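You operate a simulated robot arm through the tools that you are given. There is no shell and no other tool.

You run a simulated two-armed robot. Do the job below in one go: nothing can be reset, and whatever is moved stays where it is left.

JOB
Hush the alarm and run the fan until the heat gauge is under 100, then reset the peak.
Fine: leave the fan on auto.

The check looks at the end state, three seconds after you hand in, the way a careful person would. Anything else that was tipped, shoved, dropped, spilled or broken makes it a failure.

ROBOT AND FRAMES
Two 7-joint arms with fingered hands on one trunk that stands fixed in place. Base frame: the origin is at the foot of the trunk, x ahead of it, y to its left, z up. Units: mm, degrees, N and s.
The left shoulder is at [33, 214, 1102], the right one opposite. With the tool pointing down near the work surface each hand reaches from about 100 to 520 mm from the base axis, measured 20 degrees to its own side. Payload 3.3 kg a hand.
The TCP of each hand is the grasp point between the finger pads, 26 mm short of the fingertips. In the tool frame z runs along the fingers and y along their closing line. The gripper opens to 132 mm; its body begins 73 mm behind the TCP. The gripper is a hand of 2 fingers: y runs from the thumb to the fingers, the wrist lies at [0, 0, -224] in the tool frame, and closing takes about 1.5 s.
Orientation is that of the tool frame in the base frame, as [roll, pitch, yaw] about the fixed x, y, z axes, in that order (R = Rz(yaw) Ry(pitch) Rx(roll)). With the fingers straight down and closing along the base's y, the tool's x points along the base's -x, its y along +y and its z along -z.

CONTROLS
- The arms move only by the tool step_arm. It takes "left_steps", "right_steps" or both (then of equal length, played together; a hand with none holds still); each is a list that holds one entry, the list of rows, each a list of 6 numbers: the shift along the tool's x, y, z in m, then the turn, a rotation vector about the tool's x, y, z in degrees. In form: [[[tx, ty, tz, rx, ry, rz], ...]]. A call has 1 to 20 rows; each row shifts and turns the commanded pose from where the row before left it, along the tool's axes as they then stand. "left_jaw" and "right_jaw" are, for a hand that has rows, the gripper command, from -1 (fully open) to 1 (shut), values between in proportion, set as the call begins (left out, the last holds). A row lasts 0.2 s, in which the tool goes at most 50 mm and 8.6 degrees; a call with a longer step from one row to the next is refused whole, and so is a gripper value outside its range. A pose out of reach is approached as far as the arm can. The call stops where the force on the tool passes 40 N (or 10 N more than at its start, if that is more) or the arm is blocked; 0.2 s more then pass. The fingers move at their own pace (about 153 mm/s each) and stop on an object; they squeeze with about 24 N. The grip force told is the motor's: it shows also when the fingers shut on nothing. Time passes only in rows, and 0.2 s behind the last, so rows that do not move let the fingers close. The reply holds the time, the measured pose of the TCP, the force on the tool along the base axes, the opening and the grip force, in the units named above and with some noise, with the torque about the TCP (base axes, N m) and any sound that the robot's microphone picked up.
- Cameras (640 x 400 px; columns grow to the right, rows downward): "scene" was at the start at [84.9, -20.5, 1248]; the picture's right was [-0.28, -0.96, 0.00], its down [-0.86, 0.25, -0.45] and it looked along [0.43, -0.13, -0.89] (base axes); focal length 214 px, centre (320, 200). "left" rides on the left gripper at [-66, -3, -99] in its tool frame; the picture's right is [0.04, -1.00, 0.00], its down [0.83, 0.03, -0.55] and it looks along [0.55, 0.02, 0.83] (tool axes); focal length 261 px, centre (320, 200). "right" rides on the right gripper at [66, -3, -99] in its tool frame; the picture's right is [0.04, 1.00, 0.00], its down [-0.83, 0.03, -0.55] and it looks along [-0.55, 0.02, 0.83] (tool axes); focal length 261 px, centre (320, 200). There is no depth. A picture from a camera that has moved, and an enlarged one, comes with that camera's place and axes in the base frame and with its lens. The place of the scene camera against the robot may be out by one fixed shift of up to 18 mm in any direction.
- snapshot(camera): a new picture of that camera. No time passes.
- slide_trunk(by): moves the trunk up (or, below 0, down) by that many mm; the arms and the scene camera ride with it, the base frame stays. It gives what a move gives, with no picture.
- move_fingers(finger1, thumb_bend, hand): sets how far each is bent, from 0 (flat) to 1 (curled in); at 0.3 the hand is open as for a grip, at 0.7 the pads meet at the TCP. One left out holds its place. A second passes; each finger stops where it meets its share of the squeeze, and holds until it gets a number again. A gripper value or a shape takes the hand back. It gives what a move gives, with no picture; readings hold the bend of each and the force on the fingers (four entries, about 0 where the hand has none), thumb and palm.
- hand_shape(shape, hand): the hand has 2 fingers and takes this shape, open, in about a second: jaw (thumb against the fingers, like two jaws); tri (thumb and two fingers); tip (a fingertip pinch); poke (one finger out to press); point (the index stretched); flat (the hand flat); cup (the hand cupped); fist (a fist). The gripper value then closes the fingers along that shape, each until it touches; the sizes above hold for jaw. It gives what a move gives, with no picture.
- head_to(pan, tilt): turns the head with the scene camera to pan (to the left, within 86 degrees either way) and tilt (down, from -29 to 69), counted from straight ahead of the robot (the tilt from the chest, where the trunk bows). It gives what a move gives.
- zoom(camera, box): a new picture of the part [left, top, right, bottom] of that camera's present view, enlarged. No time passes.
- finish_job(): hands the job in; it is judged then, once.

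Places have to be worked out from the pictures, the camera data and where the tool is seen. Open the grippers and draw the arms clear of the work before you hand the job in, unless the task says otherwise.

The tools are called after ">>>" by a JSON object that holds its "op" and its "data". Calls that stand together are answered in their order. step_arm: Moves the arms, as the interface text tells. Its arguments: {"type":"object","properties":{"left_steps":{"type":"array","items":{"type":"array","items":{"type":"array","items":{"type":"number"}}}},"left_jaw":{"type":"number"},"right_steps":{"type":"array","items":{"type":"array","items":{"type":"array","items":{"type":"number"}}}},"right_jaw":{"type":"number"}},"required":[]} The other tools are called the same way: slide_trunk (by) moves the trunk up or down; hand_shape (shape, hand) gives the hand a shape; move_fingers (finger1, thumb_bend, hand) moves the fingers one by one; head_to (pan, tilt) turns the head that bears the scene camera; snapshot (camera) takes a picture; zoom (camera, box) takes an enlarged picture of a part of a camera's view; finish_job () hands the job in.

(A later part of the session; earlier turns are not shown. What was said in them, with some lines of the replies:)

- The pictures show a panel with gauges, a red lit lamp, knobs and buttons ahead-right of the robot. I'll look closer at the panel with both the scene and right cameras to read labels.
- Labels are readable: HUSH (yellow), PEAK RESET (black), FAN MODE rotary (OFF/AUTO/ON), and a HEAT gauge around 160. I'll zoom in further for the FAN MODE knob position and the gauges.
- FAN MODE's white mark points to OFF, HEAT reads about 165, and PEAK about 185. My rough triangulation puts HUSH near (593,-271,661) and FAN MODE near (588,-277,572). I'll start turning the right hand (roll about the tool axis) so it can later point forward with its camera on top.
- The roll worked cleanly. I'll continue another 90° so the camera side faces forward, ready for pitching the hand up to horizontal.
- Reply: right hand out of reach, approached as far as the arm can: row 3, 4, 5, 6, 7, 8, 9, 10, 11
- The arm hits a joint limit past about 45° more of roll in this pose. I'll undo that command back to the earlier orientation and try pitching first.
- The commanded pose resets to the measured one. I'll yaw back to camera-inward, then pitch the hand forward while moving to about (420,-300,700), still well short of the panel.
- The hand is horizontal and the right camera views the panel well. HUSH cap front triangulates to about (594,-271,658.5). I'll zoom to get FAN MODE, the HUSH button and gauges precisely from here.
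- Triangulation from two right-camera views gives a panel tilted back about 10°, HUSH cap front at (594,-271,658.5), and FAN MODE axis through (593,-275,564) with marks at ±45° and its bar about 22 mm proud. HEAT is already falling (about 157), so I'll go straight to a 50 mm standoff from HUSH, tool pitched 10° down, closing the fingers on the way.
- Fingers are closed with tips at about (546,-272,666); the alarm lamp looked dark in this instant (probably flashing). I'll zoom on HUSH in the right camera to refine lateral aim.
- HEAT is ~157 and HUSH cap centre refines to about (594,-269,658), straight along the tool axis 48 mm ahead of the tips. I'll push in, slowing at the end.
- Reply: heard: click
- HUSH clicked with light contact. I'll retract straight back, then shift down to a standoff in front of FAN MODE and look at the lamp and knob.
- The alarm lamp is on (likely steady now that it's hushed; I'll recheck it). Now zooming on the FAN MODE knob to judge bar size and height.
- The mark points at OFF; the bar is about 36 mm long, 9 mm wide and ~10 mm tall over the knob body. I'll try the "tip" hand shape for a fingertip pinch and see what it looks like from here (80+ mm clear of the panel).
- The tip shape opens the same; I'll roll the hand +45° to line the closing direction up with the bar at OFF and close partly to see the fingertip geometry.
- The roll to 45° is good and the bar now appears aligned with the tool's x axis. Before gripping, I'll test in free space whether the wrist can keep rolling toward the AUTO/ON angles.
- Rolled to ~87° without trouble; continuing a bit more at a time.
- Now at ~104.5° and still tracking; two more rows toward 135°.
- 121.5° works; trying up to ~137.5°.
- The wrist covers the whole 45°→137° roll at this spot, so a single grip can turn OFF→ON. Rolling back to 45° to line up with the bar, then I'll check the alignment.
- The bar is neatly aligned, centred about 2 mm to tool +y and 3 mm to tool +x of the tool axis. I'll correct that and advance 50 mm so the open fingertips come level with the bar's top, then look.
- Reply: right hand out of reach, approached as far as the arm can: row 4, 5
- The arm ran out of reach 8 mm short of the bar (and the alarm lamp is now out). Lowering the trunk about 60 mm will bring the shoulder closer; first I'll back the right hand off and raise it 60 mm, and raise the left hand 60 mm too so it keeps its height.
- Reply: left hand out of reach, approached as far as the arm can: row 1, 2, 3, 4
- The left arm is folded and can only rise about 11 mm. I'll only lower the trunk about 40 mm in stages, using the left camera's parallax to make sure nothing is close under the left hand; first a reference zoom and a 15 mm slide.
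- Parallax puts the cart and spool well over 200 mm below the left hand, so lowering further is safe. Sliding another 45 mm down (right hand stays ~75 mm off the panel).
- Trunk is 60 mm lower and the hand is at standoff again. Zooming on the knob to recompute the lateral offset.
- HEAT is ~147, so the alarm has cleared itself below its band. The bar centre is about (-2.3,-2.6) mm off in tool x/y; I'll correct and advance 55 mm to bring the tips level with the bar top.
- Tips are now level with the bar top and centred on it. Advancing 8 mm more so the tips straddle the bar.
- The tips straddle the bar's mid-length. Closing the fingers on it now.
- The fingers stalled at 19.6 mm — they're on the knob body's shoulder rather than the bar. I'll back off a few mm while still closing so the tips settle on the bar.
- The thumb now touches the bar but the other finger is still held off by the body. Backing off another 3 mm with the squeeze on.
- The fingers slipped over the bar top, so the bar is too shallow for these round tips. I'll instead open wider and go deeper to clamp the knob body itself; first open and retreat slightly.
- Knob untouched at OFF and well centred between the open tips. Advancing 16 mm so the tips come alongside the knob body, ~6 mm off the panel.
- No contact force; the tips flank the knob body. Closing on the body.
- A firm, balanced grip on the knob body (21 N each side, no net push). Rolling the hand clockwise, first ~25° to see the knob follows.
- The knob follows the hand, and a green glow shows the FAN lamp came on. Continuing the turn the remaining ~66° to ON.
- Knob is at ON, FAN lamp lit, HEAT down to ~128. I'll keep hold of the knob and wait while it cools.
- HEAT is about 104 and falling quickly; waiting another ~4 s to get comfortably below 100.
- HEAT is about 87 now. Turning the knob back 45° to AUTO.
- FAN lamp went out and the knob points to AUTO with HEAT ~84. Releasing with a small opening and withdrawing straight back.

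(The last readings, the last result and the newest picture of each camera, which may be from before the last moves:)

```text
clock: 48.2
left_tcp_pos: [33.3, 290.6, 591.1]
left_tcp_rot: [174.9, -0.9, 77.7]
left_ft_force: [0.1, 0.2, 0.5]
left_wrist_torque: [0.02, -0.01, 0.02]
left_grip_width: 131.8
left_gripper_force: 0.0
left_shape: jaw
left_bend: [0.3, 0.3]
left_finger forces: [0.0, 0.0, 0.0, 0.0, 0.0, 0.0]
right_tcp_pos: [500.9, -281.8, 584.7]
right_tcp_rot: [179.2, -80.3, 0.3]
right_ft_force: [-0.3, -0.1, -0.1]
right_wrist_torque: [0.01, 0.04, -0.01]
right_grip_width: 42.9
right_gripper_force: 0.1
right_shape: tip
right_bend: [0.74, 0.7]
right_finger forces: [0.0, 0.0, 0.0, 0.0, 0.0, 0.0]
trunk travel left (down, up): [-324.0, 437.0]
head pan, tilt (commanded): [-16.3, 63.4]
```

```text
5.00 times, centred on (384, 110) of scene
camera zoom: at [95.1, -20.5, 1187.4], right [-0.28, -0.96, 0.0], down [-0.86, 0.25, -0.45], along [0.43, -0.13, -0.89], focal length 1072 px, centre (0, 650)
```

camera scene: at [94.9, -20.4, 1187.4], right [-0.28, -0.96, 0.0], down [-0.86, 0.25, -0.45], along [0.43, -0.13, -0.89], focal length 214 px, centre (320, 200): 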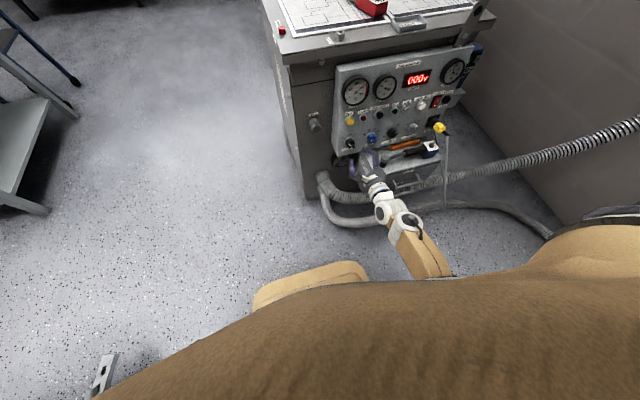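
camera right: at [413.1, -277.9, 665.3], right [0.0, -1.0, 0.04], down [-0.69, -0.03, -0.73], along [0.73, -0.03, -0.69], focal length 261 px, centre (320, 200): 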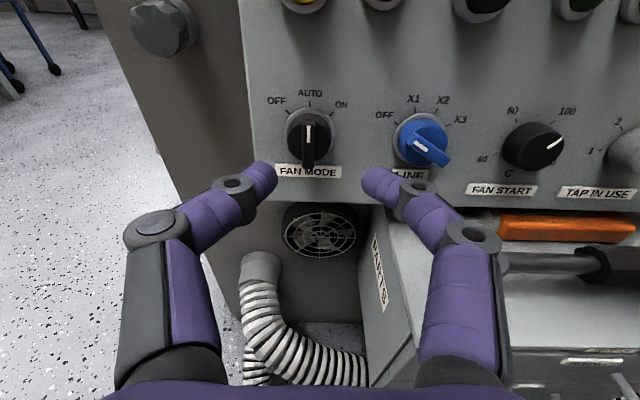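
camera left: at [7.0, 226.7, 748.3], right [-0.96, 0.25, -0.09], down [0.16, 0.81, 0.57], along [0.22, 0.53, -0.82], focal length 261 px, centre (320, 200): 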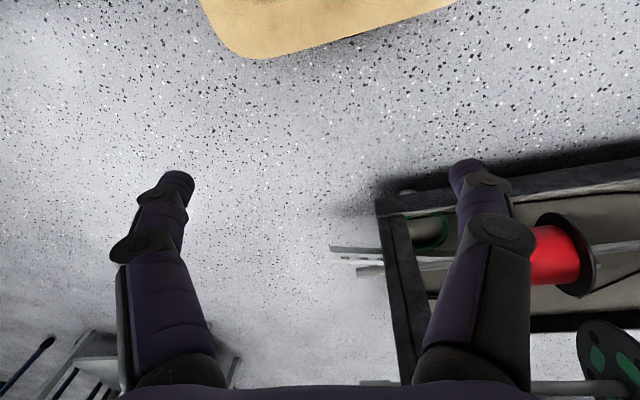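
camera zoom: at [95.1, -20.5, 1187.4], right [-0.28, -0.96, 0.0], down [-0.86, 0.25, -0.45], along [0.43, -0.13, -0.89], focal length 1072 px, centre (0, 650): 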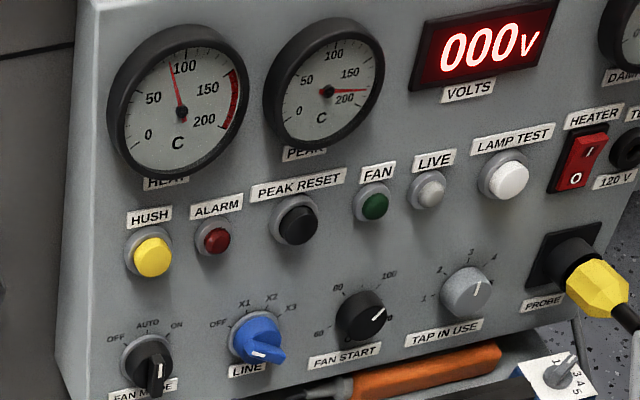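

The knob rests at AUTO, untouched otherwise. PEAK RESET triangulates to about (601,-376,654); I'll restore the jaw shape, then move to a standoff in front of it with fingers closing.

>>> {"op": "hand_shape", "data": {"hand": "right", "shape": "jaw"}}

>>> {"op": "step_arm", "data": {"right_steps": [[[0.0214, 0.0235, 0.0004, 0, 0, 0], [0.0214, 0.0235, 0.0004, 0, 0, 0], [0.0214, 0.0235, 0.0004, 0, 0, 0], [0.0214, 0.0235, 0.0004, 0, 0, 0], [0, 0, 0, 0, 0, 0], [0, 0, 0, 0, 0, 0]]], "right_jaw": 1}}

>>> {"op": "snapshot", "data": {"camera": "right"}}

>>> {"op": "zoom", "data": {"camera": "scene", "box": [320, 70, 448, 150]}}

```text
clock: 49.1
left_tcp_pos: [33.8, 290.6, 590.8]
left_tcp_rot: [174.9, -1.0, 77.8]
left_ft_force: [0.9, 0.0, -0.5]
left_wrist_torque: [0.03, -0.01, 0.03]
left_grip_width: 131.9
left_gripper_force: 0.0
left_shape: jaw
left_bend: [0.3, 0.3]
left_finger forces: [0.0, 0.0, 0.1, 0.0, 0.0, 0.1]
right_tcp_pos: [498.0, -280.9, 581.6]
right_tcp_rot: [179.6, -80.0, 0.2]
right_ft_force: [0.7, 0.0, -0.4]
right_wrist_torque: [0.01, 0.0, -0.02]
right_grip_width: 132.1
right_gripper_force: 0.0
right_shape: jaw
right_bend: [0.3, 0.3]
right_finger forces: [0.1, 0.1, 0.0, 0.1, 0.0, 0.0]
trunk travel left (down, up): [-324.0, 437.0]
head pan, tilt (commanded): [-16.3, 63.4]
```

```text
clock: 50.5
left_tcp_pos: [32.8, 290.9, 591.7]
left_tcp_rot: [174.9, -0.9, 77.7]
left_ft_force: [0.4, -0.7, -0.1]
left_wrist_torque: [0.02, 0.02, -0.02]
left_grip_width: 132.1
left_gripper_force: 0.2
left_shape: jaw
left_bend: [0.3, 0.3]
left_finger forces: [0.0, 0.0, 0.1, 0.0, 0.0, 0.0]
right_tcp_pos: [513.5, -369.8, 665.1]
right_tcp_rot: [-176.1, -80.0, -4.3]
right_ft_force: [0.5, -0.1, -0.6]
right_wrist_torque: [0.01, -0.01, 0.03]
right_grip_width: 0.0
right_gripper_force: 23.9
right_shape: jaw
right_bend: [0.61, 0.7]
right_finger forces: [0.1, 0.0, 0.0, 0.0, 0.0, 0.0]
trunk travel left (down, up): [-324.0, 437.0]
head pan, tilt (commanded): [-16.3, 63.4]
```

```text
taken
camera right: at [427.0, -367.0, 746.0], right [0.0, -1.0, 0.03], down [-0.69, -0.02, -0.72], along [0.72, -0.02, -0.69], focal length 261 px, centre (320, 200)
```

right: 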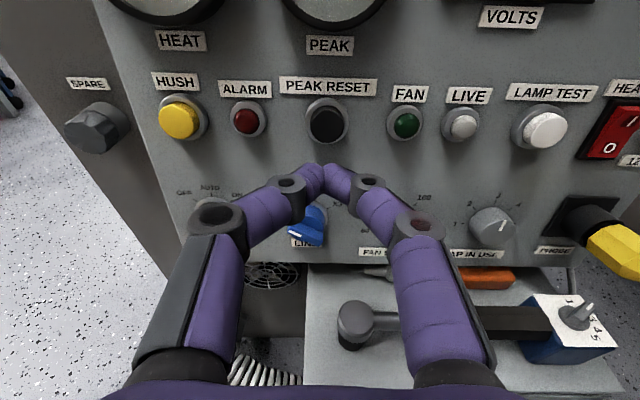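

```text
5.00 times, centred on (384, 110) of scene
camera zoom: at [95.0, -20.4, 1187.4], right [-0.28, -0.96, 0.0], down [-0.86, 0.25, -0.45], along [0.43, -0.13, -0.89], focal length 1072 px, centre (0, 650)
```

zoom: 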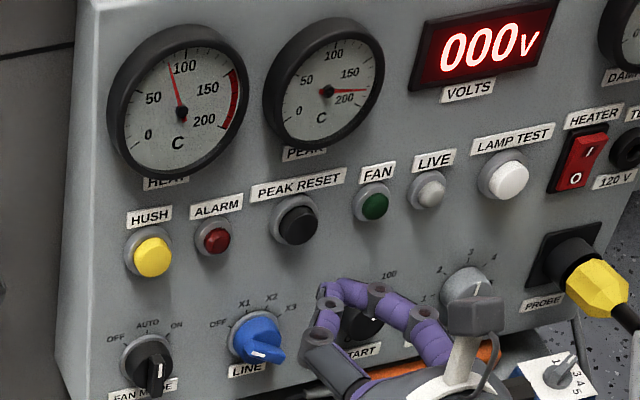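

PEAK RESET confirmed at about (601.5,-374,653.5) from this view; HEAT ~84, FAN lamp off. Aligning (+4 mm up, +4 mm right) and pushing in slowly at the end.

>>> {"op": "step_arm", "data": {"right_steps": [[[0.0039, 0.0038, 0.012, 0, 0, 0], [0, 0, 0.015, 0, 0, 0], [0, 0, 0.015, 0, 0, 0], [0, 0, 0.012, 0, 0, 0], [0, 0, 0.004, 0, 0, 0], [0, 0, 0.002, 0, 0, 0], [0, 0, 0.002, 0, 0, 0], [0, 0, 0.002, 0, 0, 0]]]}}

>>> {"op": "zoom", "data": {"camera": "right", "box": [240, 80, 400, 180]}}

>>> {"op": "zoom", "data": {"camera": "scene", "box": [320, 70, 448, 150]}}

```text
clock: 52.3
left_tcp_pos: [33.7, 291.9, 591.1]
left_tcp_rot: [174.8, -0.9, 77.6]
left_ft_force: [-0.6, 0.0, -0.3]
left_wrist_torque: [0.01, 0.0, 0.04]
left_grip_width: 132.0
left_gripper_force: 0.0
left_shape: jaw
left_bend: [0.3, 0.3]
left_finger forces: [0.1, 0.0, 0.0, 0.0, 0.0, 0.0]
right_tcp_pos: [575.2, -374.7, 657.9]
right_tcp_rot: [-175.9, -79.8, -4.4]
right_ft_force: [-26.5, -0.8, 3.1]
right_wrist_torque: [-0.04, 0.0, -0.04]
right_grip_width: 0.1
right_gripper_force: 24.6
right_shape: jaw
right_bend: [0.63, 0.7]
right_finger forces: [0.0, 0.0, 0.0, 0.0, 0.1, 0.0]
trunk travel left (down, up): [-324.0, 437.0]
head pan, tilt (commanded): [-16.3, 63.4]
heard: click
```

```text
4.00 times, centred on (320, 130) of right
camera zoom: at [488.3, -370.8, 738.7], right [0.0, -1.0, 0.03], down [-0.69, -0.02, -0.72], along [0.72, -0.02, -0.69], focal length 1043 px, centre (320, 480)
```

zoom: 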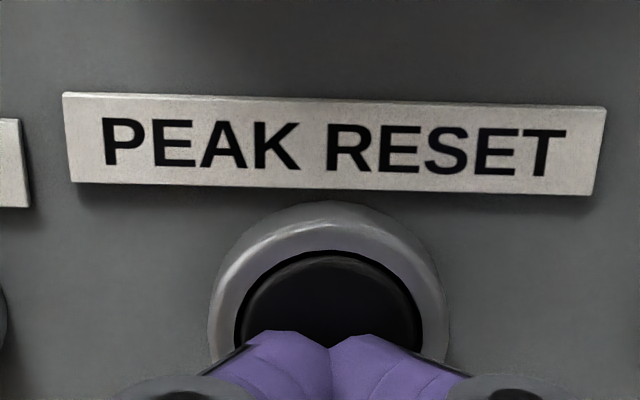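

```text
5.00 times, centred on (384, 110) of scene
camera zoom: at [92.6, -20.4, 1187.6], right [-0.28, -0.96, 0.0], down [-0.86, 0.25, -0.45], along [0.43, -0.13, -0.89], focal length 1072 px, centre (0, 650)
```

zoom: 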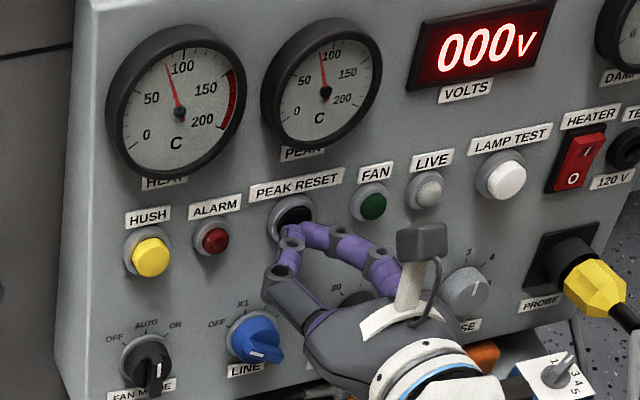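

Click heard and the PEAK needle dropped to match HEAT (~84). Withdrawing the hand straight back from the button.

>>> {"op": "step_arm", "data": {"right_steps": [[[0, 0, -0.01, 0, 0, 0], [0, 0, -0.025, 0, 0, 0], [0, 0, -0.035, 0, 0, 0], [0, 0, -0.04, 0, 0, 0], [0, 0, -0.03, 0, 0, 0]]]}}

>>> {"op": "snapshot", "data": {"camera": "right"}}

>>> {"op": "zoom", "data": {"camera": "scene", "box": [320, 70, 448, 150]}}

```text
clock: 53.5
left_tcp_pos: [32.6, 289.9, 590.8]
left_tcp_rot: [175.0, -0.9, 77.7]
left_ft_force: [0.3, 0.0, -0.7]
left_wrist_torque: [0.01, -0.01, -0.03]
left_grip_width: 131.7
left_gripper_force: 0.0
left_shape: jaw
left_bend: [0.3, 0.3]
left_finger forces: [0.0, 0.0, 0.0, 0.0, 0.0, 0.0]
right_tcp_pos: [439.2, -371.6, 682.1]
right_tcp_rot: [-175.9, -79.9, -4.4]
right_ft_force: [0.4, 0.4, 0.7]
right_wrist_torque: [-0.03, 0.02, 0.02]
right_grip_width: 0.0
right_gripper_force: 23.4
right_shape: jaw
right_bend: [0.63, 0.7]
right_finger forces: [0.1, 0.0, 0.0, 0.1, 0.0, 0.1]
trunk travel left (down, up): [-324.0, 437.0]
head pan, tilt (commanded): [-16.3, 63.4]
```

```text
taken
camera right: at [352.6, -368.8, 763.6], right [0.0, -1.0, 0.03], down [-0.69, -0.02, -0.72], along [0.72, -0.02, -0.69], focal length 261 px, centre (320, 200)
```

right: 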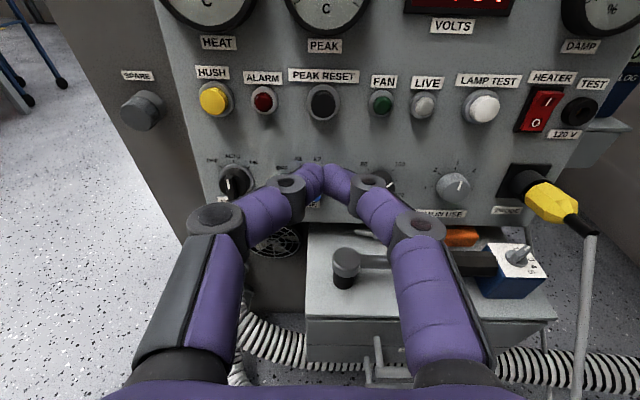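

```text
5.00 times, centred on (384, 110) of scene
camera zoom: at [94.9, -20.4, 1187.4], right [-0.28, -0.96, 0.0], down [-0.86, 0.25, -0.45], along [0.43, -0.13, -0.89], focal length 1072 px, centre (0, 650)
```

zoom: 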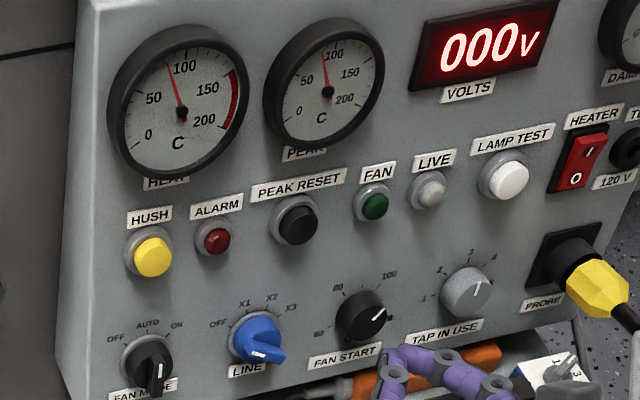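

Panel is as wanted: HEAT and PEAK ~84, alarm and fan lamps off, FAN MODE at AUTO, all other knobs unchanged. Drawing the hand further back and opening the gripper.

>>> {"op": "step_arm", "data": {"right_steps": [[[0, 0, -0.02, 0, 0, 0], [0.01, 0, -0.02, 0, 0, 0], [0.01, 0, -0.02, 0, 0, 0], [0, 0, 0, 0, 0, 0], [0, 0, 0, 0, 0, 0], [0, 0, 0, 0, 0, 0]]], "right_jaw": -1}}

>>> {"op": "snapshot", "data": {"camera": "scene"}}

>>> {"op": "zoom", "data": {"camera": "scene", "box": [320, 70, 384, 110]}}

>>> {"op": "zoom", "data": {"camera": "scene", "box": [330, 120, 410, 170]}}

```text
clock: 54.9
left_tcp_pos: [34.2, 289.5, 590.8]
left_tcp_rot: [174.9, -1.0, 77.7]
left_ft_force: [0.5, 0.6, -0.6]
left_wrist_torque: [-0.02, -0.02, 0.04]
left_grip_width: 131.8
left_gripper_force: 0.0
left_shape: jaw
left_bend: [0.3, 0.3]
left_finger forces: [0.0, 0.0, 0.0, 0.1, 0.1, 0.1]
right_tcp_pos: [382.8, -373.4, 711.5]
right_tcp_rot: [-176.0, -79.8, -4.2]
right_ft_force: [-0.6, 1.2, -0.4]
right_wrist_torque: [-0.06, -0.01, 0.05]
right_grip_width: 131.7
right_gripper_force: 0.1
right_shape: jaw
right_bend: [0.3, 0.3]
right_finger forces: [0.0, 0.0, 0.0, 0.0, 0.0, 0.0]
trunk travel left (down, up): [-324.0, 437.0]
head pan, tilt (commanded): [-16.3, 63.4]
```

```text
taken
camera scene: at [95.0, -20.4, 1187.4], right [-0.28, -0.96, 0.0], down [-0.86, 0.25, -0.45], along [0.43, -0.13, -0.89], focal length 214 px, centre (320, 200)
```

scene: 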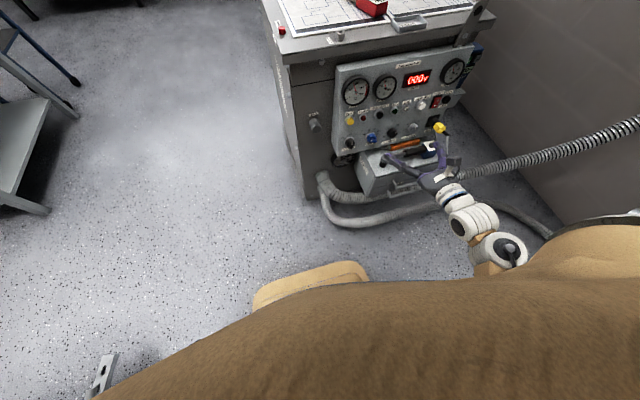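

```text
10.00 times, centred on (352, 90) of scene
camera zoom: at [95.0, -20.4, 1187.4], right [-0.28, -0.96, 0.0], down [-0.86, 0.25, -0.45], along [0.43, -0.13, -0.89], focal length 2145 px, centre (0, 1300)
```

zoom: 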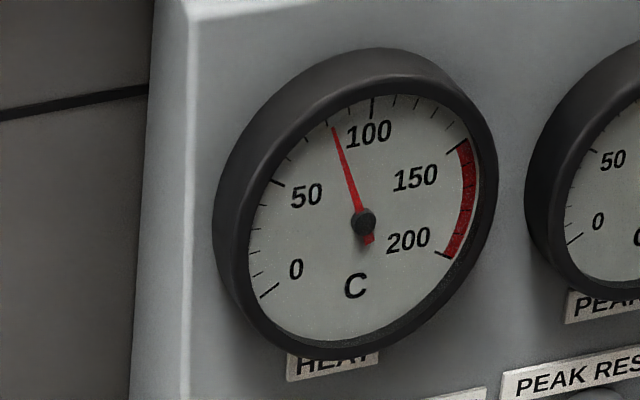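

```text
8.00 times, centred on (370, 145) of scene
camera zoom: at [95.0, -20.4, 1187.4], right [-0.28, -0.96, 0.0], down [-0.86, 0.25, -0.45], along [0.43, -0.13, -0.89], focal length 1716 px, centre (-80, 640)
```

zoom: 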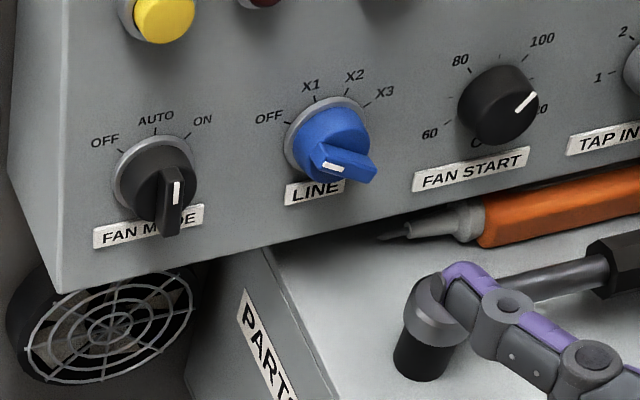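

HEAT reads ~82 and is still easing down, PEAK is reset, FAN MODE sits at AUTO, and the LINE, FAN START and TAP knobs are unchanged. Both grippers are open and clear of the work, so I'm handing in.

>>> {"op": "finish_job", "data": {}}

```text
The job is handed in.
```

The job is handed in. The last pictures showed everything asked for:

- **Alarm:** I pressed HUSH while the ALARM lamp was lit and heard it click. The lamp later went out as HEAT fell to about 150, and it stayed out.
- **Fan and heat:** I turned FAN MODE from OFF to ON and the FAN lamp lit. I left it there until HEAT was about 87. HEAT read about 82 in the last picture and was still falling.
- **Fan left on auto:** FAN MODE now points to AUTO, and the FAN lamp is off.
- **Peak:** After that I pressed PEAK RESET and heard it click. The PEAK needle dropped from about 185 to about 84, the same as HEAT.

The LINE, FAN START and TAP IN USE knobs stayed where they were. I saw nothing else moved or knocked. I lowered the trunk by 60 mm to reach the FAN MODE knob and left it there. Both grippers are open and away from the panel.
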